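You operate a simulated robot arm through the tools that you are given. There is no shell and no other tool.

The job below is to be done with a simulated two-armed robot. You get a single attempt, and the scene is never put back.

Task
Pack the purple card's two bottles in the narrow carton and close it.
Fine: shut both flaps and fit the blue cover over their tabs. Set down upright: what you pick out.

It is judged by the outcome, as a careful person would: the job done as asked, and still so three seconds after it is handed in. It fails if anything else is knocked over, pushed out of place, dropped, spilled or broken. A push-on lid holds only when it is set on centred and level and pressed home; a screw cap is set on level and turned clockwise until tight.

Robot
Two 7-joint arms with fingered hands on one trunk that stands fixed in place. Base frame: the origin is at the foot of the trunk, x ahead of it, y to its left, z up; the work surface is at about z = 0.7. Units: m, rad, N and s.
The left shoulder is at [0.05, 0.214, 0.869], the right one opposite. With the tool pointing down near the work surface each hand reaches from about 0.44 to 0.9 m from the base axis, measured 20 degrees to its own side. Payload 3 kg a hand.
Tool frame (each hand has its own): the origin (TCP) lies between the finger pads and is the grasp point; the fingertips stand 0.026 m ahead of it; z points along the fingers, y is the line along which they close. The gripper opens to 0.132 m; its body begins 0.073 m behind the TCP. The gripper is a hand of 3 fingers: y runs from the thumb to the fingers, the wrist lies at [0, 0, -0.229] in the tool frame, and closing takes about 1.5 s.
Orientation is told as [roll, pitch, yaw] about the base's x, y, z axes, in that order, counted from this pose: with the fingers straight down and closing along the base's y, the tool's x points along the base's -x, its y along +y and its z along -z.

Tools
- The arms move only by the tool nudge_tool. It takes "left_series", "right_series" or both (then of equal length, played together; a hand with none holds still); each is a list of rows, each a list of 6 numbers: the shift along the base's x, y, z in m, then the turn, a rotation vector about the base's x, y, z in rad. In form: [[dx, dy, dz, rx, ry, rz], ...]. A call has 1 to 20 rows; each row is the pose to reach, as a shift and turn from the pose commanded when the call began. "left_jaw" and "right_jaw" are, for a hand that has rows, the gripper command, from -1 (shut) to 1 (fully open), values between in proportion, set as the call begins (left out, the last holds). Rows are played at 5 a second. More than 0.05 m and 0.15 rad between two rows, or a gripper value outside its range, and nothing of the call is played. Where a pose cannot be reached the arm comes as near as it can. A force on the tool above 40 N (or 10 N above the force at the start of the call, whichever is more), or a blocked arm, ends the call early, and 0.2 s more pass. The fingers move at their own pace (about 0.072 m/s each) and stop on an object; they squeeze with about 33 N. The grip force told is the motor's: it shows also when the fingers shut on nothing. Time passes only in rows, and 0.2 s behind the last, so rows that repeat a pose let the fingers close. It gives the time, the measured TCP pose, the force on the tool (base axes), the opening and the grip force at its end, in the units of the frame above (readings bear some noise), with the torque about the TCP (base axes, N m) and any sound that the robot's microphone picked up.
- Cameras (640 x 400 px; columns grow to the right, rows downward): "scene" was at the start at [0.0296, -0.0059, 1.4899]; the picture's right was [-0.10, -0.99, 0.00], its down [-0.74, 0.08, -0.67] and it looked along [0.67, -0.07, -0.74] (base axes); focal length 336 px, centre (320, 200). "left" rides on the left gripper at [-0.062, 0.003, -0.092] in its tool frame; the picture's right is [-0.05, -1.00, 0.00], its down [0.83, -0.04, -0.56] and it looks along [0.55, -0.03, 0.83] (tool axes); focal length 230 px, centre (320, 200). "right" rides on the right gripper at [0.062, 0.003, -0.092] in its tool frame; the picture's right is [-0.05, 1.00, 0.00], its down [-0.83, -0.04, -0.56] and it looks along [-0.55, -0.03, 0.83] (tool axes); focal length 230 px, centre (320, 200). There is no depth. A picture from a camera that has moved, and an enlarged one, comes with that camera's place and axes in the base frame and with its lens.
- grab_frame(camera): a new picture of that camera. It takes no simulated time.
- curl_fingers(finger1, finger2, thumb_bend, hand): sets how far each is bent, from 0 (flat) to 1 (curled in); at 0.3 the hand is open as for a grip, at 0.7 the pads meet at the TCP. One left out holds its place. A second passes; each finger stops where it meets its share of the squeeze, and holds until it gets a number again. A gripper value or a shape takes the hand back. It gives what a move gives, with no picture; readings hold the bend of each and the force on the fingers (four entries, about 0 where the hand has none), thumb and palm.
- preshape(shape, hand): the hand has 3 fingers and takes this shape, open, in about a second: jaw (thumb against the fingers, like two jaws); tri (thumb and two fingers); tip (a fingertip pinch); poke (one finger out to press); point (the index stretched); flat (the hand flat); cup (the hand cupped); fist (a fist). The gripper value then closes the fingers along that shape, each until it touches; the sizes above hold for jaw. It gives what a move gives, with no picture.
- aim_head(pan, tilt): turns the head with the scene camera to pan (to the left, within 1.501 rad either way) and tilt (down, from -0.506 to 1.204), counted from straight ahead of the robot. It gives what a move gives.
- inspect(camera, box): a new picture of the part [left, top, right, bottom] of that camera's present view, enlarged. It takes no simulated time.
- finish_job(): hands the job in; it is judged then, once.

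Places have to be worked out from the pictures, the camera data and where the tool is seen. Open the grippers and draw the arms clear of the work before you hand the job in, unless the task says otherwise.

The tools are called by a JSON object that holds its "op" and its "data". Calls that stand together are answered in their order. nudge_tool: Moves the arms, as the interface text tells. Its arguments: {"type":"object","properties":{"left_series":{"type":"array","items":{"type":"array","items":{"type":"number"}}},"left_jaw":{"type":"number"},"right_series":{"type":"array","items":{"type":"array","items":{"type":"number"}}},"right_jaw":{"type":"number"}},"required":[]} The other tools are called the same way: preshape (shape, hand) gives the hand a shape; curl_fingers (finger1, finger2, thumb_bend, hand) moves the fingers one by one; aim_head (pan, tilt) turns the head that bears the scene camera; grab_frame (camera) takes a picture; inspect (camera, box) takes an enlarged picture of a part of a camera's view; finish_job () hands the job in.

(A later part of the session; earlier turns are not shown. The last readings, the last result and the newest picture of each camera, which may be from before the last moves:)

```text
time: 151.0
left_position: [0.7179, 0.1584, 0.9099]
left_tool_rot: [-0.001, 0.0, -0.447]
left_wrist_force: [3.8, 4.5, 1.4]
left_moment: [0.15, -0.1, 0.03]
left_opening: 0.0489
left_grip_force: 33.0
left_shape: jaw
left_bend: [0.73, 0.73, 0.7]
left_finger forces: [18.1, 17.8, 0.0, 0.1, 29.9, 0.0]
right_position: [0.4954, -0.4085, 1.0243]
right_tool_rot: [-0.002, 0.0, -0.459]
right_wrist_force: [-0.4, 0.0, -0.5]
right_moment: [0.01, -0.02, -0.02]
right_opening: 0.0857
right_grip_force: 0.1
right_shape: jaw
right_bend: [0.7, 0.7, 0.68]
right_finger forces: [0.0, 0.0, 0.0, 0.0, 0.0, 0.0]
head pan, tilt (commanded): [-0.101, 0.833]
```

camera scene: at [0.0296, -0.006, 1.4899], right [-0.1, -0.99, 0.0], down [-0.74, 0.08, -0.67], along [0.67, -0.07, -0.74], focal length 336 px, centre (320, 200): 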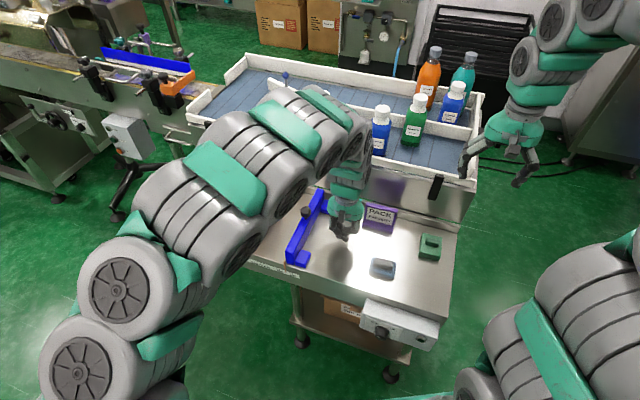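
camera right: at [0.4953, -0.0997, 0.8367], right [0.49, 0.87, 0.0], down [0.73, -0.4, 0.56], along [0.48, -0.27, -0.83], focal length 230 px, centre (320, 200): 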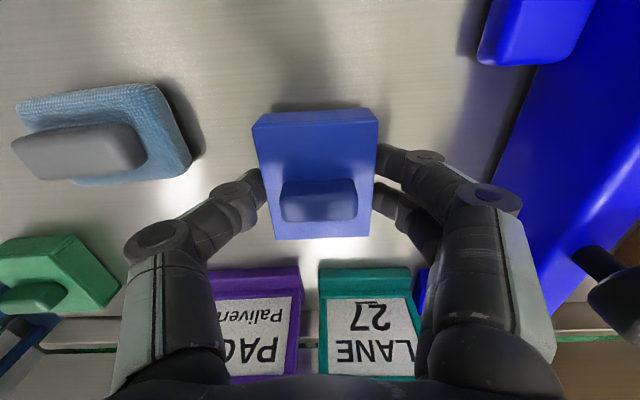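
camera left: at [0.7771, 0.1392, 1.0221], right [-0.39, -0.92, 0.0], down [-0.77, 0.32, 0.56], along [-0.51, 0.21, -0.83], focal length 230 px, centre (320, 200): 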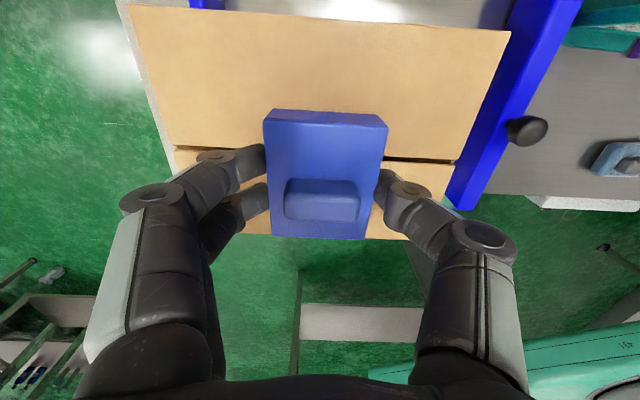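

The free range is about -3.5 to +8 mm, so the true sideways centre is about 2.3 mm left of where it sat. I return to that centre and probe the depth direction the same way.

{"op": "nudge_tool", "data": {"left_series": [[0.0018, 0.0037, 0, 0, 0, 0], [0.0036, 0.0075, 0, 0, 0, 0], [0.0036, 0.0075, 0, 0, 0, 0]]}}

{"op": "nudge_tool", "data": {"left_series": [[0.0018, -0.0009, 0, 0, 0, 0], [0.0018, -0.0009, 0, 0, 0, 0]]}}

{"op": "nudge_tool", "data": {"left_series": [[0.0009, -0.0004, 0, 0, 0, 0], [0.0009, -0.0004, 0, 0, 0, 0]]}}

```text
time: 151.8
left_position: [0.7211, 0.1665, 0.9102]
left_tool_rot: [0.0, -0.001, -0.446]
left_wrist_force: [-0.9, -0.3, -0.5]
left_moment: [-0.05, 0.01, 0.01]
left_opening: 0.049
left_grip_force: 33.2
left_shape: jaw
left_bend: [0.73, 0.73, 0.7]
left_finger forces: [16.2, 16.2, 0.0, 0.1, 32.3, 0.1]
right_position: [0.4952, -0.4082, 1.0235]
right_tool_rot: [-0.002, 0.0, -0.458]
right_wrist_force: [0.1, 0.9, -1.2]
right_moment: [-0.04, 0.0, 0.01]
right_opening: 0.0859
right_grip_force: 0.1
right_shape: jaw
right_bend: [0.7, 0.7, 0.68]
right_finger forces: [0.0, 0.0, 0.0, 0.1, 0.1, 0.1]
head pan, tilt (commanded): [-0.101, 0.833]
```

```text
time: 152.4
left_position: [0.7222, 0.1642, 0.9107]
left_tool_rot: [-0.002, 0.001, -0.447]
left_wrist_force: [-0.5, 0.6, -0.8]
left_moment: [0.0, 0.03, -0.01]
left_opening: 0.049
left_grip_force: 33.3
left_shape: jaw
left_bend: [0.73, 0.73, 0.7]
left_finger forces: [16.2, 16.0, 0.1, 0.0, 32.4, 0.1]
right_position: [0.4944, -0.408, 1.023]
right_tool_rot: [-0.001, 0.001, -0.457]
right_wrist_force: [0.5, 0.2, -0.9]
right_moment: [0.02, -0.02, 0.01]
right_opening: 0.0855
right_grip_force: 0.2
right_shape: jaw
right_bend: [0.7, 0.7, 0.68]
right_finger forces: [0.0, 0.0, 0.0, 0.0, 0.0, 0.0]
head pan, tilt (commanded): [-0.101, 0.833]
```

```text
time: 153.0
left_position: [0.7243, 0.1638, 0.9104]
left_tool_rot: [0.0, 0.001, -0.446]
left_wrist_force: [0.8, 0.5, 0.1]
left_moment: [0.03, -0.01, -0.02]
left_opening: 0.049
left_grip_force: 33.0
left_shape: jaw
left_bend: [0.73, 0.73, 0.7]
left_finger forces: [16.2, 16.1, 0.0, 0.0, 32.3, 0.0]
right_position: [0.495, -0.4083, 1.0232]
right_tool_rot: [-0.002, 0.0, -0.458]
right_wrist_force: [-0.4, -0.2, -0.4]
right_moment: [0.0, 0.0, 0.01]
right_opening: 0.0857
right_grip_force: 0.1
right_shape: jaw
right_bend: [0.7, 0.7, 0.68]
right_finger forces: [0.0, 0.1, 0.0, 0.0, 0.0, 0.0]
head pan, tilt (commanded): [-0.101, 0.833]
```

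No contact at +3 mm in depth. I continue.

{"op": "nudge_tool", "data": {"left_series": [[0.0009, -0.0004, 0, 0, 0, 0], [0.0009, -0.0004, 0, 0, 0, 0]]}}

{"op": "nudge_tool", "data": {"left_series": [[0.0009, -0.0004, 0, 0, 0, 0], [0.0009, -0.0004, 0, 0, 0, 0]]}}

{"op": "nudge_tool", "data": {"left_series": [[0.0009, -0.0004, 0, 0, 0, 0], [0.0009, -0.0004, 0, 0, 0, 0]]}}

```text
time: 153.6
left_position: [0.7241, 0.1638, 0.9093]
left_tool_rot: [0.0, 0.0, -0.447]
left_wrist_force: [-0.6, 0.4, -0.5]
left_moment: [0.01, -0.02, -0.01]
left_opening: 0.0494
left_grip_force: 32.9
left_shape: jaw
left_bend: [0.73, 0.73, 0.7]
left_finger forces: [16.2, 16.1, 0.0, 0.0, 32.4, 0.0]
right_position: [0.4942, -0.4083, 1.0225]
right_tool_rot: [-0.002, 0.0, -0.456]
right_wrist_force: [0.5, 0.5, 0.1]
right_moment: [0.01, 0.0, 0.02]
right_opening: 0.0855
right_grip_force: 0.0
right_shape: jaw
right_bend: [0.7, 0.7, 0.68]
right_finger forces: [0.0, 0.1, 0.0, 0.0, 0.0, 0.0]
head pan, tilt (commanded): [-0.101, 0.833]
```

```text
time: 154.2
left_position: [0.7249, 0.164, 0.9103]
left_tool_rot: [0.0, 0.0, -0.447]
left_wrist_force: [-0.1, -0.5, -0.8]
left_moment: [-0.03, 0.0, 0.01]
left_opening: 0.0489
left_grip_force: 33.4
left_shape: jaw
left_bend: [0.73, 0.73, 0.7]
left_finger forces: [16.2, 16.1, 0.0, 0.0, 32.3, 0.0]
right_position: [0.494, -0.4083, 1.0233]
right_tool_rot: [-0.001, 0.0, -0.456]
right_wrist_force: [0.0, -0.5, 0.5]
right_moment: [0.0, 0.0, 0.01]
right_opening: 0.0855
right_grip_force: 0.1
right_shape: jaw
right_bend: [0.7, 0.7, 0.68]
right_finger forces: [0.1, 0.1, 0.0, 0.0, 0.0, 0.1]
head pan, tilt (commanded): [-0.101, 0.833]
```

```text
time: 154.8
left_position: [0.7261, 0.1641, 0.9106]
left_tool_rot: [0.0, 0.002, -0.446]
left_wrist_force: [-0.3, 0.3, -0.9]
left_moment: [-0.01, -0.02, 0.04]
left_opening: 0.0492
left_grip_force: 33.3
left_shape: jaw
left_bend: [0.73, 0.73, 0.7]
left_finger forces: [16.2, 16.1, 0.1, 0.1, 32.4, 0.0]
right_position: [0.494, -0.4088, 1.0235]
right_tool_rot: [-0.002, 0.002, -0.458]
right_wrist_force: [-1.0, 0.4, -0.6]
right_moment: [-0.01, -0.01, -0.03]
right_opening: 0.0858
right_grip_force: 0.1
right_shape: jaw
right_bend: [0.7, 0.7, 0.68]
right_finger forces: [0.0, 0.0, 0.1, 0.0, 0.0, 0.0]
head pan, tilt (commanded): [-0.101, 0.833]
```

Still free at +6 mm. I look at the picture before going on.

{"op": "inspect", "data": {"camera": "scene", "box": [180, 125, 300, 225]}}

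{"op": "inspect", "data": {"camera": "scene", "box": [220, 145, 280, 190]}}

{"op": "inspect", "data": {"camera": "left", "box": [220, 60, 420, 260]}}

```text
4.00 times, centred on (240, 175) of scene
camera zoom: at [0.0296, -0.0059, 1.4899], right [-0.1, -0.99, 0.0], down [-0.74, 0.08, -0.67], along [0.67, -0.07, -0.74], focal length 1345 px, centre (640, 300)
```

zoom: 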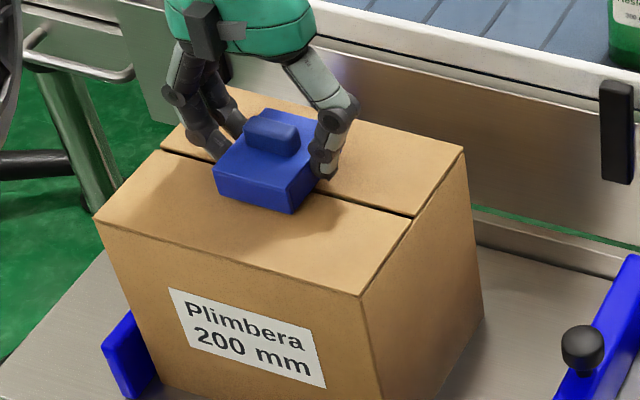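

```text
8.89 times, centred on (250, 168) of scene
camera zoom: at [0.0296, -0.0059, 1.4899], right [-0.1, -0.99, 0.0], down [-0.74, 0.08, -0.67], along [0.67, -0.07, -0.74], focal length 2989 px, centre (942, 489)
```

zoom: 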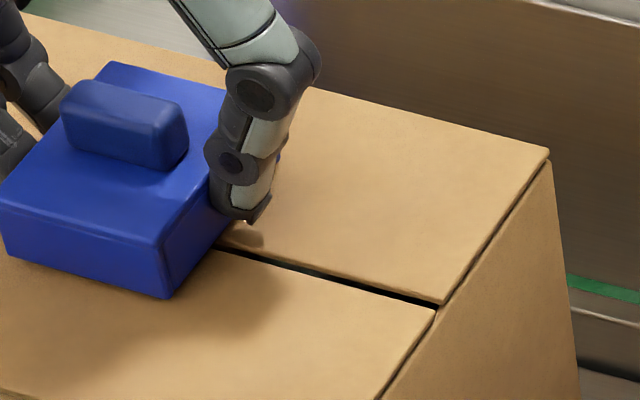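

```text
2.00 times, centred on (320, 160) of left
camera zoom: at [0.7832, 0.1399, 1.0016], right [-0.39, -0.92, 0.0], down [-0.77, 0.32, 0.56], along [-0.51, 0.21, -0.83], focal length 460 px, centre (320, 280)
```

zoom: 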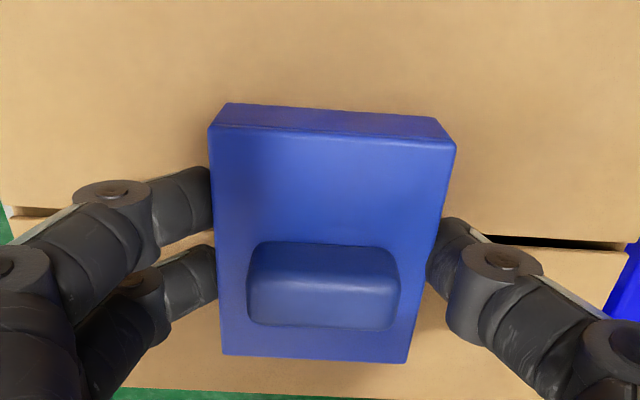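

Probing nudged the carton by about 1 mm, so I stop that. I lift the cover clear, step back, and measure the tabs again by camera.

{"op": "nudge_tool", "data": {"left_series": [[0, 0, 0.01, 0, 0, 0], [0, 0, 0.03, 0, 0, 0], [0, 0, 0.05, 0, 0, 0], [-0.02, 0.0095, 0.05, 0, 0, 0], [-0.04, 0.019, 0.05, 0, 0, 0], [-0.06, 0.0285, 0.05, 0, 0, 0], [-0.06, 0.0285, 0.05, 0, 0, 0]]}}

{"op": "grab_frame", "data": {"camera": "left"}}

{"op": "inspect", "data": {"camera": "left", "box": [250, 0, 410, 130]}}

{"op": "inspect", "data": {"camera": "left", "box": [240, 90, 410, 260]}}

```text
time: 156.4
left_position: [0.6658, 0.1934, 0.9612]
left_tool_rot: [0.001, -0.001, -0.447]
left_wrist_force: [0.4, -0.4, -0.8]
left_moment: [-0.02, -0.03, -0.01]
left_opening: 0.049
left_grip_force: 33.5
left_shape: jaw
left_bend: [0.73, 0.73, 0.7]
left_finger forces: [16.3, 16.1, 0.1, 0.1, 32.3, 0.0]
right_position: [0.4944, -0.4099, 1.0228]
right_tool_rot: [-0.002, 0.001, -0.457]
right_wrist_force: [-0.1, 0.6, -0.3]
right_moment: [0.01, 0.01, 0.01]
right_opening: 0.0857
right_grip_force: 0.1
right_shape: jaw
right_bend: [0.7, 0.7, 0.68]
right_finger forces: [0.0, 0.1, 0.0, 0.0, 0.0, 0.0]
head pan, tilt (commanded): [-0.101, 0.833]
```

```text
taken
camera left: at [0.7237, 0.1689, 1.0527], right [-0.39, -0.92, 0.0], down [-0.77, 0.32, 0.56], along [-0.51, 0.21, -0.83], focal length 230 px, centre (320, 200)
```

left: 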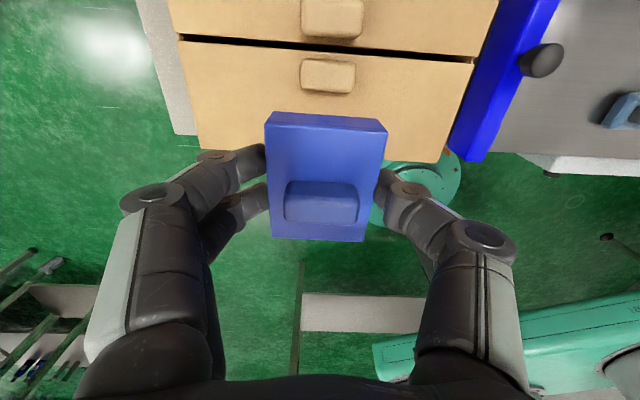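

```text
3.08 times, centred on (330, 65) of left
camera zoom: at [0.7237, 0.1689, 1.0527], right [-0.39, -0.92, 0.0], down [-0.77, 0.32, 0.56], along [-0.51, 0.21, -0.83], focal length 708 px, centre (289, 615)
```

zoom: 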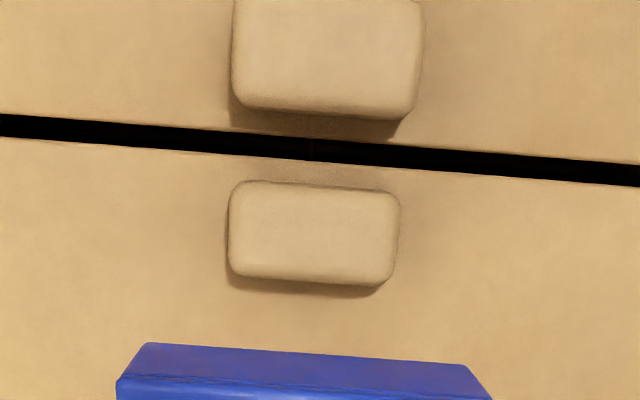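

```text
2.35 times, centred on (325, 175) of left
camera zoom: at [0.7237, 0.1689, 1.0527], right [-0.39, -0.92, 0.0], down [-0.77, 0.32, 0.56], along [-0.51, 0.21, -0.83], focal length 541 px, centre (308, 259)
```

zoom: 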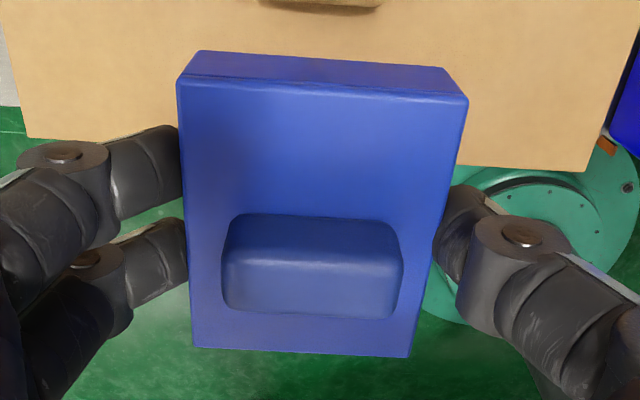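

Camera measurement is clear, but the cover's fit is loose and it didn't hold, so I want to see its underside. I raise the cover with the left hand and turn the right hand so its camera can look up at it.

{"op": "nudge_tool", "data": {"left_series": [[0.004, -0.009, 0.03, 0, 0, 0], [0.013, -0.028, 0.065, 0, 0, 0], [0.024, -0.05, 0.1, 0, 0, 0], [0.034, -0.073, 0.119, 0, 0, 0], [0.034, -0.073, 0.119, 0, 0, 0], [0.034, -0.073, 0.119, 0, 0, 0], [0.034, -0.073, 0.119, 0, 0, 0], [0.034, -0.073, 0.119, 0, 0, 0]], "right_series": [[0.0, 0.03, 0, 0, 0, 0.1375], [0.001, 0.06, 0, 0, 0, 0.275], [0.002, 0.09, 0, 0, 0, 0.4125], [0.003, 0.12, 0, 0, 0, 0.55], [0.004, 0.15, 0, 0, 0, 0.6875], [0.005, 0.18, 0, 0, 0, 0.825], [0.006, 0.21, 0, 0, 0, 0.9625], [0.006, 0.24, 0, 0, 0, 1.1]], "right_jaw": 0.9}}

{"op": "grab_frame", "data": {"camera": "right"}}

```text
time: 158.2
left_position: [0.7022, 0.1193, 1.0793]
left_tool_rot: [0.0, 0.0, -0.447]
left_wrist_force: [-0.6, -0.1, -0.6]
left_moment: [0.04, -0.02, -0.01]
left_opening: 0.0489
left_grip_force: 33.1
left_shape: jaw
left_bend: [0.73, 0.73, 0.7]
left_finger forces: [16.0, 15.9, 0.0, 0.0, 32.0, 0.0]
right_position: [0.499, -0.1703, 1.0225]
right_tool_rot: [-0.004, 0.001, 0.645]
right_wrist_force: [0.8, 0.3, 0.7]
right_moment: [-0.01, -0.01, -0.02]
right_opening: 0.1255
right_grip_force: 0.0
right_shape: jaw
right_bend: [0.4, 0.4, 0.37]
right_finger forces: [0.0, 0.0, 0.0, 0.1, 0.0, 0.0]
head pan, tilt (commanded): [-0.101, 0.833]
```

```text
taken
camera right: at [0.4476, -0.2045, 1.1165], right [-0.56, 0.83, 0.0], down [0.69, 0.47, 0.56], along [0.46, 0.31, -0.83], focal length 230 px, centre (320, 200)
```

right: 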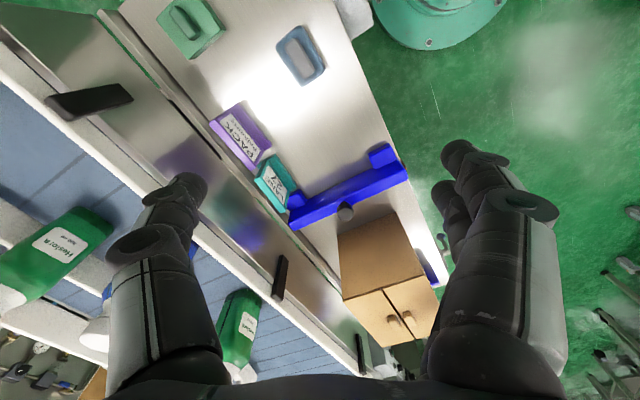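

I tilt the right hand forward and bring its camera below and in front of the cover.

{"op": "nudge_tool", "data": {"right_series": [[0.0092, 0.0206, -0.0036, 0.0838, -0.1117, 0], [0.0184, 0.0412, -0.0071, 0.1675, -0.2234, 0], [0.0277, 0.0619, -0.0107, 0.2513, -0.335, 0], [0.0369, 0.0826, -0.0142, 0.335, -0.4467, 0], [0.0461, 0.1032, -0.0178, 0.4188, -0.5584, 0], [0.0554, 0.1238, -0.0213, 0.5026, -0.67, 0], [0.0646, 0.1445, -0.0249, 0.5863, -0.7818, 0], [0.0738, 0.1651, -0.0284, 0.67, -0.8934, 0], [0.0831, 0.1858, -0.032, 0.7538, -1.005, 0], [0.0923, 0.2064, -0.0355, 0.8376, -1.1168, 0], [0.0923, 0.2064, -0.0355, 0.8376, -1.1168, 0]]}}

{"op": "grab_frame", "data": {"camera": "right"}}

{"op": "grab_frame", "data": {"camera": "scene"}}

```text
time: 160.6
left_position: [0.7029, 0.1188, 1.0799]
left_tool_rot: [0.0, 0.0, -0.447]
left_wrist_force: [0.1, -0.6, -0.6]
left_moment: [0.03, 0.01, -0.05]
left_opening: 0.049
left_grip_force: 32.8
left_shape: jaw
left_bend: [0.73, 0.73, 0.7]
left_finger forces: [16.0, 15.8, 0.0, 0.0, 32.0, 0.0]
right_position: [0.6317, 0.004, 1.0341]
right_tool_rot: [-0.003, -1.28, 0.646]
right_wrist_force: [-0.4, 0.0, -0.5]
right_moment: [-0.04, 0.02, -0.02]
right_opening: 0.1255
right_grip_force: 0.0
right_shape: jaw
right_bend: [0.4, 0.4, 0.37]
right_finger forces: [0.1, 0.0, 0.0, 0.1, 0.0, 0.1]
right hand out of reach, approached as far as the arm can: row 7, 8, 9, 10, 11
head pan, tilt (commanded): [-0.101, 0.833]
```

```text
taken
camera right: at [0.545, -0.057, 1.0018], right [-0.59, 0.81, 0.05], down [-0.21, -0.21, 0.95], along [0.78, 0.55, 0.29], focal length 230 px, centre (320, 200)
```

right: 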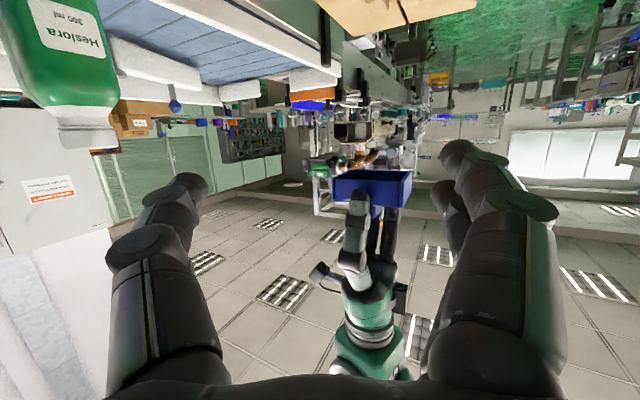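

```text
taken
camera scene: at [0.0296, -0.006, 1.4899], right [-0.1, -0.99, 0.0], down [-0.74, 0.08, -0.67], along [0.67, -0.07, -0.74], focal length 336 px, centre (320, 200)
```

scene: 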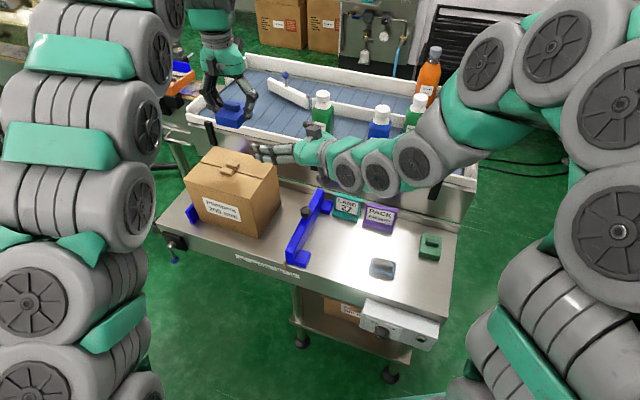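

The right camera now sees the cover from slightly below. I zoom in on it.

{"op": "inspect", "data": {"camera": "right", "box": [320, 155, 425, 220]}}

```text
6.10 times, centred on (372, 188) of right
camera zoom: at [0.545, -0.057, 1.0018], right [-0.59, 0.81, 0.05], down [-0.21, -0.21, 0.95], along [0.78, 0.55, 0.29], focal length 1402 px, centre (0, 276)
```

zoom: 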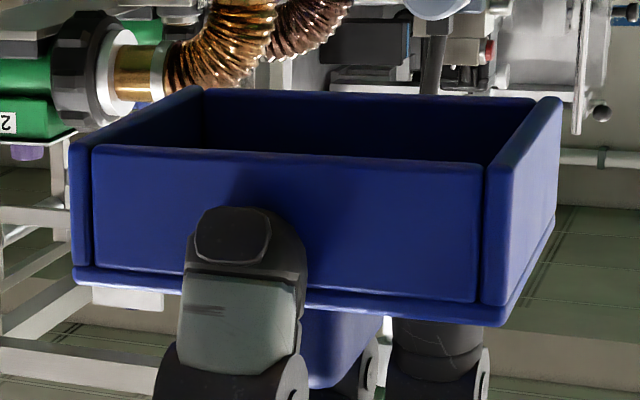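

The underside is a plain open box with thin walls, so a loose fit over the tabs is by design. I draw the right hand back and then re-seat the cover as exactly centred as I can.

{"op": "nudge_tool", "data": {"right_series": [[-0.013, -0.02, 0, -0.0768, 0.1024, 0], [-0.026, -0.04, 0, -0.1536, 0.2048, 0], [-0.039, -0.06, 0, -0.2304, 0.3072, 0], [-0.052, -0.08, 0, -0.3072, 0.4096, 0], [-0.065, -0.1, 0, -0.384, 0.512, 0], [-0.078, -0.12, 0, -0.4608, 0.6144, 0], [-0.091, -0.14, 0, -0.5376, 0.7168, 0], [-0.104, -0.16, 0, -0.6144, 0.8192, 0], [-0.117, -0.18, 0, -0.6912, 0.9216, 0], [-0.13, -0.2, 0, -0.768, 1.024, 0], [-0.13, -0.24, 0.01, -0.768, 1.024, 0], [-0.13, -0.28, 0.02, -0.768, 1.024, 0]]}}

{"op": "nudge_tool", "data": {"left_series": [[-0.0085, 0.018, -0.03, 0, 0, 0], [-0.017, 0.037, -0.06, 0, 0, 0], [-0.0255, 0.055, -0.09, 0, 0, 0], [-0.033, 0.0725, -0.122, 0, 0, -0.01], [-0.033, 0.0725, -0.122, 0, 0, -0.01]]}}

{"op": "inspect", "data": {"camera": "left", "box": [250, 0, 410, 130]}}

{"op": "inspect", "data": {"camera": "left", "box": [240, 90, 410, 260]}}

{"op": "grab_frame", "data": {"camera": "left"}}

```text
time: 163.2
left_position: [0.7015, 0.1193, 1.0792]
left_tool_rot: [0.0, 0.001, -0.447]
left_wrist_force: [0.0, -0.4, -0.6]
left_moment: [0.0, 0.02, 0.02]
left_opening: 0.0489
left_grip_force: 32.7
left_shape: jaw
left_bend: [0.73, 0.73, 0.7]
left_finger forces: [16.0, 15.9, 0.0, 0.0, 32.0, 0.0]
right_position: [0.5058, -0.2721, 1.0537]
right_tool_rot: [0.0, 0.002, 0.644]
right_wrist_force: [0.0, -0.2, 0.2]
right_moment: [-0.01, 0.0, -0.02]
right_opening: 0.1254
right_grip_force: 0.1
right_shape: jaw
right_bend: [0.4, 0.4, 0.37]
right_finger forces: [0.0, 0.0, 0.0, 0.1, 0.0, 0.1]
head pan, tilt (commanded): [-0.101, 0.833]
```

```text
time: 164.4
left_position: [0.6677, 0.1915, 0.9572]
left_tool_rot: [0.0, 0.001, -0.458]
left_wrist_force: [0.2, -0.9, -0.7]
left_moment: [-0.01, 0.02, 0.02]
left_opening: 0.0491
left_grip_force: 33.3
left_shape: jaw
left_bend: [0.73, 0.73, 0.7]
left_finger forces: [16.0, 15.7, 0.1, 0.0, 31.8, 0.0]
right_position: [0.5058, -0.2733, 1.052]
right_tool_rot: [-0.002, 0.002, 0.644]
right_wrist_force: [0.8, 1.0, 0.5]
right_moment: [-0.01, 0.04, -0.03]
right_opening: 0.1253
right_grip_force: 0.1
right_shape: jaw
right_bend: [0.4, 0.4, 0.37]
right_finger forces: [0.0, 0.0, 0.0, 0.0, 0.1, 0.1]
head pan, tilt (commanded): [-0.101, 0.833]
```

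```text
3.08 times, centred on (330, 65) of left
camera zoom: at [0.7255, 0.1671, 1.0487], right [-0.39, -0.92, 0.0], down [-0.76, 0.33, 0.56], along [-0.51, 0.22, -0.83], focal length 708 px, centre (289, 615)
```

zoom: 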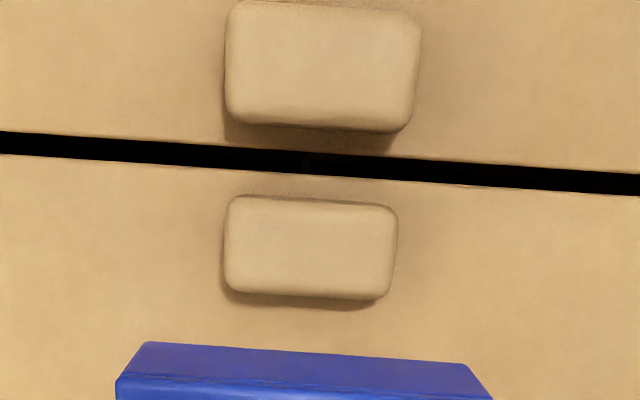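

```text
2.35 times, centred on (325, 175) of left
camera zoom: at [0.7255, 0.1671, 1.0487], right [-0.39, -0.92, 0.0], down [-0.76, 0.33, 0.56], along [-0.51, 0.22, -0.83], focal length 541 px, centre (308, 259)
```

zoom: 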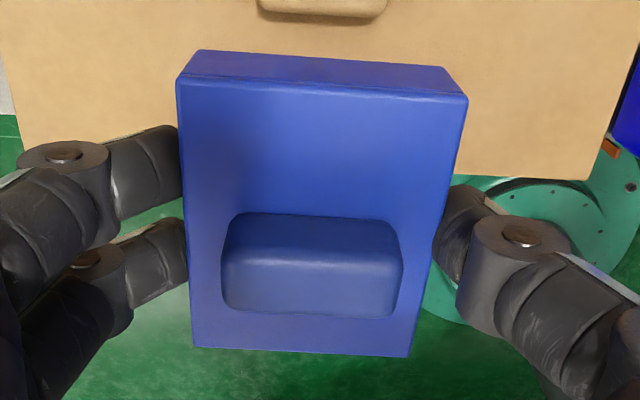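

```text
taken
camera left: at [0.7255, 0.1671, 1.0487], right [-0.39, -0.92, 0.0], down [-0.76, 0.33, 0.56], along [-0.51, 0.22, -0.83], focal length 230 px, centre (320, 200)
```

left: 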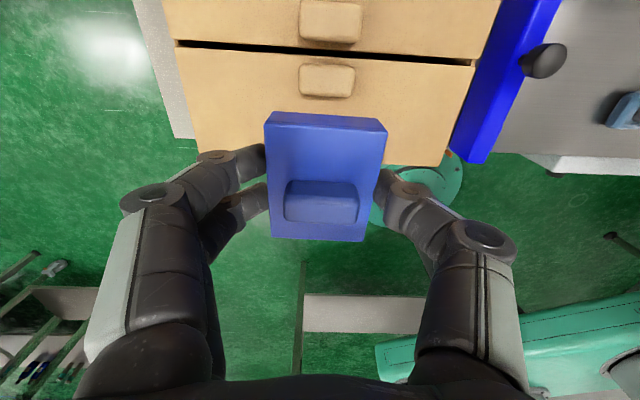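

Tabs' centre is 61.1 mm ahead and 1.2 mm aside of the cover's centre, angles matched within 0.3°. I move by that and lower to just above the tabs, then verify with the seam ends.

{"op": "nudge_tool", "data": {"left_series": [[0.018, -0.0093, 0, 0, 0, 0], [0.036, -0.0187, 0, 0, 0, 0], [0.0543, -0.0281, 0, 0, 0, 0], [0.0543, -0.0281, -0.014, 0, 0, 0], [0.0543, -0.0281, -0.028, 0, 0, 0], [0.0543, -0.0281, -0.028, 0, 0, 0], [0.0543, -0.0281, -0.028, 0, 0, 0]]}}

{"op": "inspect", "data": {"camera": "left", "box": [150, 120, 230, 200]}}

{"op": "inspect", "data": {"camera": "left", "box": [400, 120, 480, 200]}}

{"op": "inspect", "data": {"camera": "scene", "box": [215, 140, 275, 190]}}

```text
time: 166.0
left_position: [0.7209, 0.1644, 0.9288]
left_tool_rot: [-0.001, 0.0, -0.457]
left_wrist_force: [-0.6, 0.5, -0.3]
left_moment: [0.01, 0.01, -0.02]
left_opening: 0.0489
left_grip_force: 32.6
left_shape: jaw
left_bend: [0.73, 0.73, 0.7]
left_finger forces: [15.9, 15.8, 0.0, 0.1, 31.8, 0.0]
right_position: [0.5059, -0.2726, 1.0529]
right_tool_rot: [-0.001, 0.001, 0.641]
right_wrist_force: [0.8, -0.3, 0.7]
right_moment: [0.01, -0.01, 0.02]
right_opening: 0.1256
right_grip_force: 0.0
right_shape: jaw
right_bend: [0.4, 0.4, 0.37]
right_finger forces: [0.0, 0.1, 0.1, 0.0, 0.0, 0.0]
head pan, tilt (commanded): [-0.101, 0.833]
```

```text
5.00 times, centred on (190, 160) of left
camera zoom: at [0.7783, 0.1399, 1.0202], right [-0.39, -0.92, 0.0], down [-0.76, 0.33, 0.56], along [-0.51, 0.22, -0.83], focal length 1150 px, centre (970, 400)
```

zoom: 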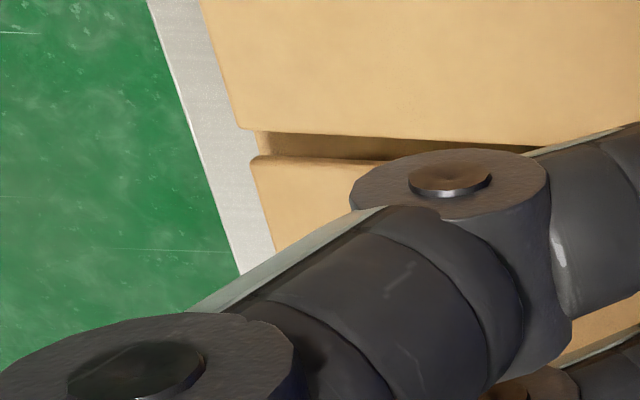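

```text
5.00 times, centred on (440, 160) of left
camera zoom: at [0.7783, 0.1399, 1.0202], right [-0.39, -0.92, 0.0], down [-0.76, 0.33, 0.56], along [-0.51, 0.22, -0.83], focal length 1150 px, centre (-280, 400)
```

zoom: 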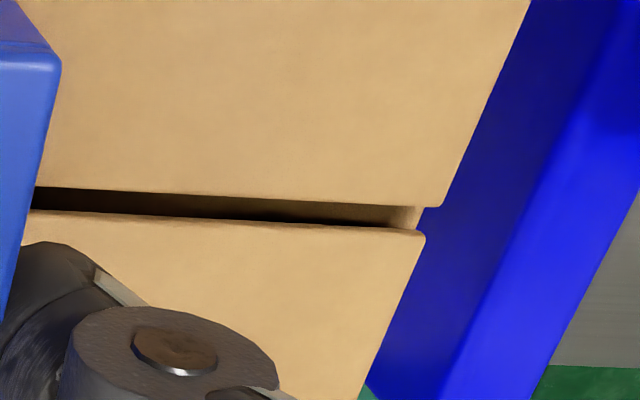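

```text
8.00 times, centred on (245, 165) of scene
camera zoom: at [0.0296, -0.006, 1.4899], right [-0.1, -0.99, 0.0], down [-0.74, 0.08, -0.67], along [0.67, -0.07, -0.74], focal length 2690 px, centre (920, 480)
```

zoom: 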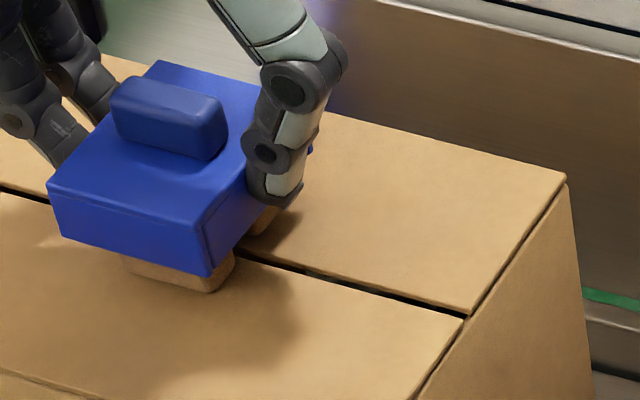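

Left camera says within 0.3 mm sideways but 2.4 mm short in depth; I take a sharper scene zoom to cross-check.

{"op": "inspect", "data": {"camera": "scene", "box": [218, 155, 250, 180]}}

{"op": "inspect", "data": {"camera": "left", "box": [240, 90, 410, 260]}}

```text
16.00 times, centred on (234, 168) of scene
camera zoom: at [0.0296, -0.006, 1.4899], right [-0.1, -0.99, 0.0], down [-0.74, 0.08, -0.67], along [0.67, -0.07, -0.74], focal length 5381 px, centre (1696, 720)
```

zoom: 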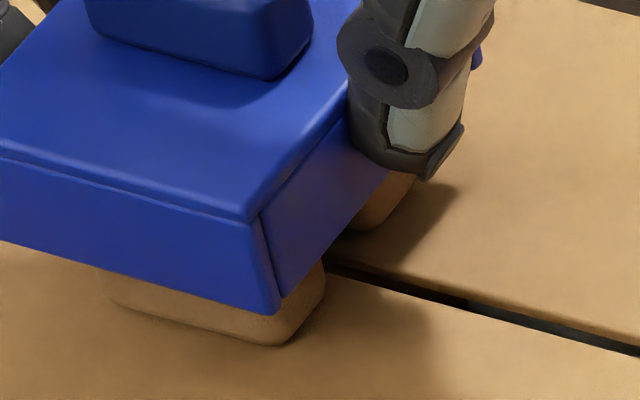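

```text
2.35 times, centred on (325, 175) of left
camera zoom: at [0.7783, 0.1399, 1.0202], right [-0.39, -0.92, 0.0], down [-0.76, 0.33, 0.56], along [-0.51, 0.22, -0.83], focal length 541 px, centre (308, 259)
```

zoom: 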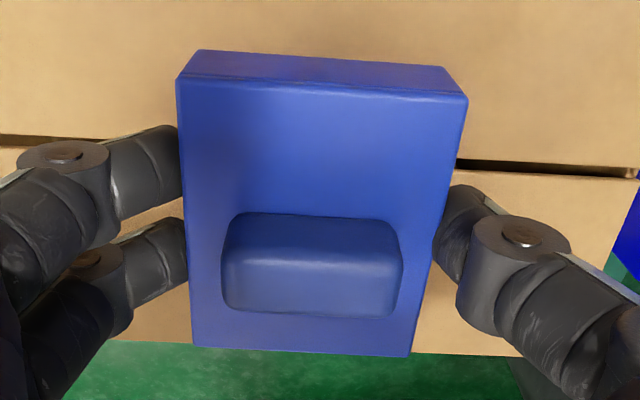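

Both views agree the tabs are about 2.4 mm farther in depth and within 1 mm sideways. I shift 2.4 mm outward and lower onto the tabs.

{"op": "nudge_tool", "data": {"left_series": [[0.0021, -0.0011, 0, 0, 0, 0], [0.0021, -0.0011, 0, 0, 0, 0], [0.0021, -0.0011, -0.006, 0, 0, 0], [0.0021, -0.0011, -0.011, 0, 0, 0], [0.0021, -0.0011, -0.015, 0, 0, 0], [0.0021, -0.0011, -0.018, 0, 0, 0], [0.0021, -0.0011, -0.018, 0, 0, 0]]}}

{"op": "inspect", "data": {"camera": "left", "box": [150, 130, 230, 210]}}

{"op": "inspect", "data": {"camera": "left", "box": [410, 130, 490, 210]}}

```text
time: 167.6
left_position: [0.7238, 0.1611, 0.9129]
left_tool_rot: [-0.002, -0.001, -0.459]
left_wrist_force: [-0.2, -0.6, -0.7]
left_moment: [0.02, -0.01, 0.0]
left_opening: 0.0491
left_grip_force: 32.8
left_shape: jaw
left_bend: [0.73, 0.73, 0.7]
left_finger forces: [15.8, 15.8, 0.1, 0.0, 31.7, 0.0]
right_position: [0.5047, -0.272, 1.0533]
right_tool_rot: [0.0, 0.002, 0.643]
right_wrist_force: [0.0, 0.9, 0.1]
right_moment: [0.02, 0.01, 0.04]
right_opening: 0.1255
right_grip_force: 0.0
right_shape: jaw
right_bend: [0.4, 0.4, 0.37]
right_finger forces: [0.0, 0.0, 0.1, 0.0, 0.0, 0.0]
head pan, tilt (commanded): [-0.101, 0.833]
```

```text
5.00 times, centred on (190, 170) of left
camera zoom: at [0.781, 0.1375, 1.0033], right [-0.39, -0.92, 0.0], down [-0.76, 0.33, 0.56], along [-0.51, 0.22, -0.83], focal length 1150 px, centre (970, 350)
```

zoom: 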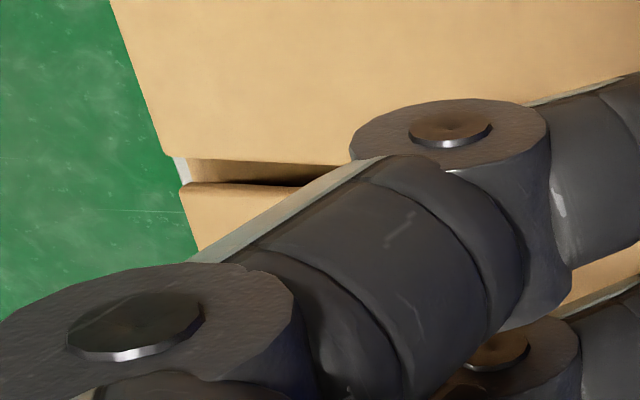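

```text
5.00 times, centred on (450, 170) of left
camera zoom: at [0.781, 0.1375, 1.0033], right [-0.39, -0.92, 0.0], down [-0.76, 0.33, 0.56], along [-0.51, 0.22, -0.83], focal length 1150 px, centre (-330, 350)
```

zoom: 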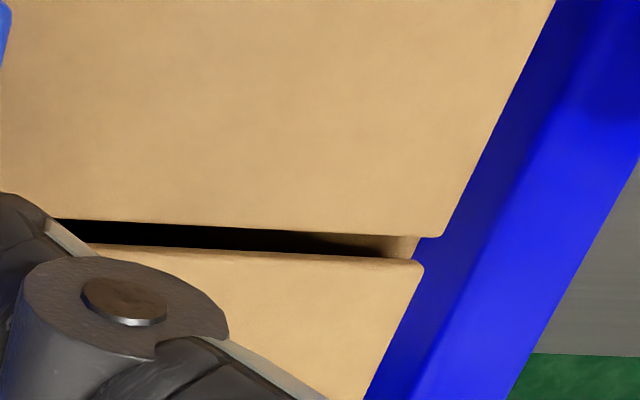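

Centred within about 1 mm by both measures. I lower it to contact and press down firmly with the level grip.

{"op": "nudge_tool", "data": {"left_series": [[0, 0, -0.002, 0, 0, 0], [0, 0, -0.004, 0, 0, 0], [0, 0, -0.005, 0, 0, 0], [0, 0, -0.005, 0, 0, 0]]}}

{"op": "nudge_tool", "data": {"left_series": [[0, 0, -0.001, 0, 0, 0], [0, 0, -0.002, 0, 0, 0], [0, 0, -0.003, 0, 0, 0]]}}

```text
time: 168.6
left_position: [0.7233, 0.1612, 0.9077]
left_tool_rot: [0.002, 0.0, -0.457]
left_wrist_force: [-0.5, 0.4, 4.8]
left_moment: [0.07, -0.01, 0.02]
left_opening: 0.049
left_grip_force: 33.0
left_shape: jaw
left_bend: [0.73, 0.73, 0.7]
left_finger forces: [16.2, 16.0, 0.0, 0.1, 31.8, 0.1]
right_position: [0.5052, -0.2727, 1.0527]
right_tool_rot: [-0.001, 0.004, 0.642]
right_wrist_force: [-0.3, 0.1, -0.3]
right_moment: [-0.01, 0.01, 0.01]
right_opening: 0.1255
right_grip_force: 0.0
right_shape: jaw
right_bend: [0.4, 0.4, 0.37]
right_finger forces: [0.0, 0.1, 0.0, 0.0, 0.0, 0.0]
head pan, tilt (commanded): [-0.101, 0.833]
```

```text
time: 169.4
left_position: [0.7241, 0.1618, 0.9052]
left_tool_rot: [0.001, -0.004, -0.457]
left_wrist_force: [-1.5, 1.6, 32.4]
left_moment: [0.02, 0.02, 0.01]
left_opening: 0.0502
left_grip_force: 33.2
left_shape: jaw
left_bend: [0.74, 0.74, 0.71]
left_finger forces: [18.6, 18.4, 0.0, 0.0, 36.9, 0.1]
right_position: [0.5057, -0.2717, 1.0525]
right_tool_rot: [-0.003, 0.001, 0.642]
right_wrist_force: [-0.5, 0.5, 0.3]
right_moment: [-0.01, -0.01, -0.02]
right_opening: 0.1255
right_grip_force: 0.0
right_shape: jaw
right_bend: [0.4, 0.4, 0.37]
right_finger forces: [0.1, 0.0, 0.1, 0.0, 0.0, 0.0]
head pan, tilt (commanded): [-0.101, 0.833]
```

32 N and level. One more millimetre toward the limit.

{"op": "nudge_tool", "data": {"left_series": [[0, 0, -0.0007, 0, 0, 0], [0, 0, -0.0012, 0, 0, 0], [0, 0, -0.0012, 0, 0, 0], [0, 0, -0.0012, 0, 0, 0]]}}

```text
time: 170.1
left_position: [0.7234, 0.1624, 0.9034]
left_tool_rot: [0.001, -0.005, -0.457]
left_wrist_force: [-5.0, -1.3, 24.3]
left_moment: [-0.07, 0.09, -0.02]
left_opening: 0.0508
left_grip_force: 33.0
left_shape: jaw
left_bend: [0.74, 0.75, 0.71]
left_finger forces: [17.6, 17.4, 0.1, 0.0, 38.2, 0.0]
right_position: [0.5056, -0.2719, 1.0532]
right_tool_rot: [-0.002, 0.0, 0.643]
right_wrist_force: [0.6, -0.7, -0.1]
right_moment: [0.04, 0.04, -0.02]
right_opening: 0.1254
right_grip_force: 0.0
right_shape: jaw
right_bend: [0.4, 0.4, 0.37]
right_finger forces: [0.0, 0.0, 0.0, 0.0, 0.1, 0.1]
head pan, tilt (commanded): [-0.101, 0.833]
stopped in row 3 (left hand): the force on the tool passed its limit at 44 N (the readings are from after the stop); the commanded pose is now the measured one
```

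The press peaked at 44 N and the hand then sank about 2 mm. I unload and tug very gently to see whether it is held now.

{"op": "nudge_tool", "data": {"left_series": [[0, 0, 0.001, 0, 0, 0], [0, 0, 0.002, 0, 0, 0], [0, 0, 0.002, 0, 0, 0]]}}

{"op": "nudge_tool", "data": {"left_series": [[0, 0, 0.001, 0, 0, 0], [0, 0, 0.001, 0, 0, 0]]}}

```text
time: 170.9
left_position: [0.724, 0.1621, 0.9065]
left_tool_rot: [0.0, -0.003, -0.457]
left_wrist_force: [-3.1, -1.8, 12.8]
left_moment: [-0.05, 0.07, -0.02]
left_opening: 0.0509
left_grip_force: 32.8
left_shape: jaw
left_bend: [0.74, 0.75, 0.71]
left_finger forces: [16.9, 16.7, 0.0, 0.1, 36.2, 0.1]
right_position: [0.5053, -0.2716, 1.0526]
right_tool_rot: [-0.001, 0.003, 0.643]
right_wrist_force: [-0.2, -0.7, 0.3]
right_moment: [-0.04, 0.01, 0.0]
right_opening: 0.1253
right_grip_force: 0.2
right_shape: jaw
right_bend: [0.4, 0.4, 0.37]
right_finger forces: [0.0, 0.0, 0.0, 0.0, 0.0, 0.1]
head pan, tilt (commanded): [-0.101, 0.833]
```

```text
time: 171.5
left_position: [0.7236, 0.1621, 0.9067]
left_tool_rot: [0.0, -0.003, -0.456]
left_wrist_force: [0.7, -0.5, -0.8]
left_moment: [0.01, 0.02, 0.01]
left_opening: 0.0505
left_grip_force: 33.4
left_shape: jaw
left_bend: [0.74, 0.74, 0.71]
left_finger forces: [16.1, 15.8, 0.1, 0.0, 32.1, 0.0]
right_position: [0.5053, -0.2725, 1.0536]
right_tool_rot: [-0.002, 0.002, 0.645]
right_wrist_force: [-0.6, 0.6, -0.1]
right_moment: [0.0, -0.03, -0.03]
right_opening: 0.1255
right_grip_force: 0.2
right_shape: jaw
right_bend: [0.4, 0.4, 0.37]
right_finger forces: [0.0, 0.0, 0.0, 0.1, 0.0, 0.1]
head pan, tilt (commanded): [-0.101, 0.833]
```

Neutral now. I tug by 1 mm.

{"op": "nudge_tool", "data": {"left_series": [[0, 0, 0.001, 0, 0, 0], [0, 0, 0.001, 0, 0, 0]]}}

{"op": "inspect", "data": {"camera": "scene", "box": [215, 140, 275, 190]}}

```text
time: 172.1
left_position: [0.7247, 0.162, 0.9073]
left_tool_rot: [0.001, -0.005, -0.458]
left_wrist_force: [0.1, -0.9, -0.4]
left_moment: [-0.03, 0.0, 0.02]
left_opening: 0.0506
left_grip_force: 32.8
left_shape: jaw
left_bend: [0.74, 0.74, 0.71]
left_finger forces: [16.1, 15.9, 0.0, 0.1, 31.9, 0.0]
right_position: [0.5057, -0.2726, 1.0537]
right_tool_rot: [0.0, 0.001, 0.643]
right_wrist_force: [0.5, 0.4, 0.1]
right_moment: [-0.02, 0.02, 0.03]
right_opening: 0.1254
right_grip_force: 0.0
right_shape: jaw
right_bend: [0.4, 0.4, 0.37]
right_finger forces: [0.1, 0.0, 0.0, 0.0, 0.0, 0.0]
head pan, tilt (commanded): [-0.101, 0.833]
```

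```text
8.00 times, centred on (245, 165) of scene
camera zoom: at [0.0296, -0.0059, 1.4899], right [-0.1, -0.99, 0.0], down [-0.74, 0.08, -0.67], along [0.67, -0.07, -0.74], focal length 2690 px, centre (920, 480)
```

zoom: 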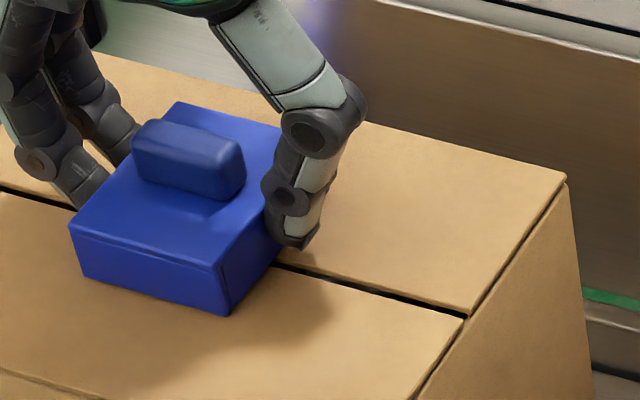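

It isn't a snap fit: the box simply sits over the tabs by its own weight. I set it back down flush, with a light press, and release.

{"op": "nudge_tool", "data": {"left_series": [[0, 0, -0.001, 0, 0, 0], [0, 0, -0.002, 0, 0, 0], [0, 0, -0.003, 0, 0, 0], [0, 0, -0.003, 0, 0, 0]]}}

```text
time: 173.1
left_position: [0.7241, 0.1633, 0.9061]
left_tool_rot: [0.0, -0.005, -0.459]
left_wrist_force: [-2.8, 1.5, 24.9]
left_moment: [0.06, 0.04, 0.0]
left_opening: 0.0506
left_grip_force: 32.4
left_shape: jaw
left_bend: [0.74, 0.74, 0.71]
left_finger forces: [17.0, 16.8, 0.0, 0.0, 33.6, 0.1]
right_position: [0.505, -0.2728, 1.0527]
right_tool_rot: [-0.002, 0.002, 0.642]
right_wrist_force: [0.2, 0.3, -0.3]
right_moment: [0.01, -0.01, -0.02]
right_opening: 0.1254
right_grip_force: 0.0
right_shape: jaw
right_bend: [0.4, 0.4, 0.37]
right_finger forces: [0.1, 0.0, 0.0, 0.0, 0.0, 0.0]
head pan, tilt (commanded): [-0.101, 0.833]
```

Seated at 25 N. I ease off and open the hand, then rise to inspect.

{"op": "nudge_tool", "data": {"left_series": [[0, 0, 0.001, 0, 0, 0], [0, 0, 0.0015, 0, 0, 0]]}}

{"op": "nudge_tool", "data": {"left_series": [[0, 0, 0, 0, 0, 0], [0, 0, 0, 0, 0, 0], [0, 0, 0, 0, 0, 0], [0, 0, 0, 0, 0, 0]], "left_jaw": 0.2}}

{"op": "nudge_tool", "data": {"left_series": [[0, 0, 0.02, 0, 0, 0], [0, 0, 0.06, 0, 0, 0], [-0.015, 0.007, 0.1, 0, 0, 0], [-0.03, 0.014, 0.12, 0, 0, 0]]}}

{"op": "inspect", "data": {"camera": "scene", "box": [215, 140, 275, 190]}}

{"op": "inspect", "data": {"camera": "left", "box": [220, 0, 440, 180]}}

```text
time: 173.7
left_position: [0.724, 0.1618, 0.9059]
left_tool_rot: [0.001, -0.001, -0.457]
left_wrist_force: [3.0, 2.2, 10.0]
left_moment: [0.12, -0.1, 0.02]
left_opening: 0.0507
left_grip_force: 33.1
left_shape: jaw
left_bend: [0.74, 0.74, 0.71]
left_finger forces: [17.9, 17.6, 0.0, 0.0, 31.7, 0.1]
right_position: [0.5062, -0.2712, 1.0522]
right_tool_rot: [-0.001, 0.003, 0.643]
right_wrist_force: [0.0, 0.2, 0.2]
right_moment: [0.01, 0.0, 0.0]
right_opening: 0.1254
right_grip_force: 0.0
right_shape: jaw
right_bend: [0.4, 0.4, 0.37]
right_finger forces: [0.0, 0.0, 0.0, 0.0, 0.0, 0.0]
head pan, tilt (commanded): [-0.101, 0.833]
```

```text
time: 174.7
left_position: [0.7245, 0.1618, 0.9064]
left_tool_rot: [0.001, -0.002, -0.458]
left_wrist_force: [0.1, 0.2, -0.4]
left_moment: [-0.01, -0.03, 0.0]
left_opening: 0.0789
left_grip_force: 0.1
left_shape: jaw
left_bend: [0.71, 0.71, 0.71]
left_finger forces: [0.1, 0.0, 0.0, 0.0, 0.0, 0.0]
right_position: [0.5052, -0.2728, 1.0525]
right_tool_rot: [-0.002, 0.001, 0.642]
right_wrist_force: [0.7, 0.9, -0.1]
right_moment: [-0.04, 0.0, 0.0]
right_opening: 0.1253
right_grip_force: 0.1
right_shape: jaw
right_bend: [0.4, 0.4, 0.37]
right_finger forces: [0.0, 0.1, 0.0, 0.0, 0.1, 0.0]
head pan, tilt (commanded): [-0.101, 0.833]
```

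```text
time: 175.7
left_position: [0.6925, 0.1765, 1.0269]
left_tool_rot: [0.001, -0.003, -0.456]
left_wrist_force: [0.2, -0.1, 0.3]
left_moment: [0.0, -0.01, -0.01]
left_opening: 0.0785
left_grip_force: 0.0
left_shape: jaw
left_bend: [0.71, 0.71, 0.71]
left_finger forces: [0.0, 0.0, 0.0, 0.1, 0.1, 0.1]
right_position: [0.5062, -0.2728, 1.0524]
right_tool_rot: [-0.002, 0.002, 0.643]
right_wrist_force: [0.0, 0.1, 0.1]
right_moment: [-0.01, -0.03, 0.0]
right_opening: 0.1254
right_grip_force: 0.0
right_shape: jaw
right_bend: [0.4, 0.4, 0.37]
right_finger forces: [0.1, 0.0, 0.1, 0.0, 0.1, 0.0]
head pan, tilt (commanded): [-0.101, 0.833]
```

```text
8.00 times, centred on (245, 165) of scene
camera zoom: at [0.0295, -0.006, 1.4899], right [-0.1, -0.99, 0.0], down [-0.74, 0.08, -0.67], along [0.67, -0.07, -0.74], focal length 2690 px, centre (920, 480)
```

zoom: 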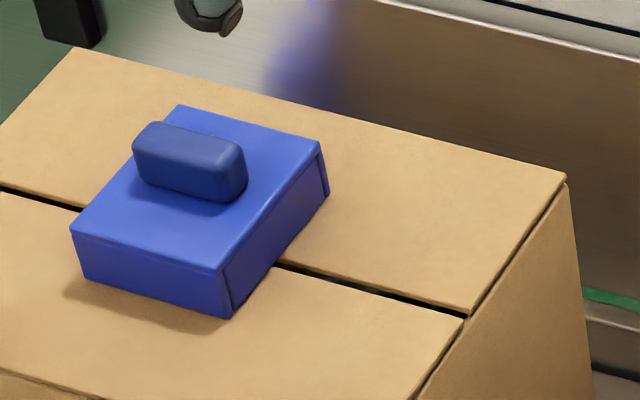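

```text
2.22 times, centred on (330, 90) of left
camera zoom: at [0.749, 0.1522, 1.1185], right [-0.39, -0.92, 0.0], down [-0.77, 0.33, 0.55], along [-0.51, 0.22, -0.83], focal length 511 px, centre (298, 444)
```

zoom: 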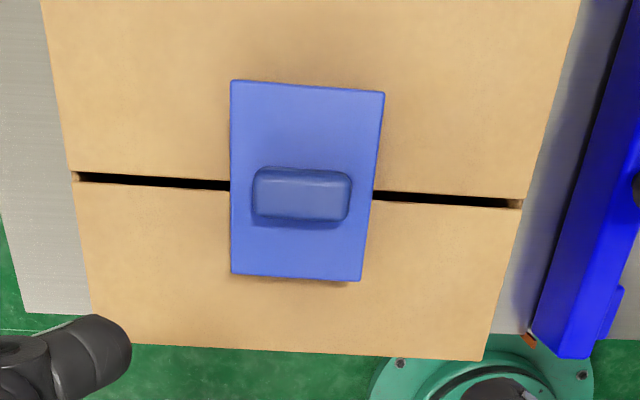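

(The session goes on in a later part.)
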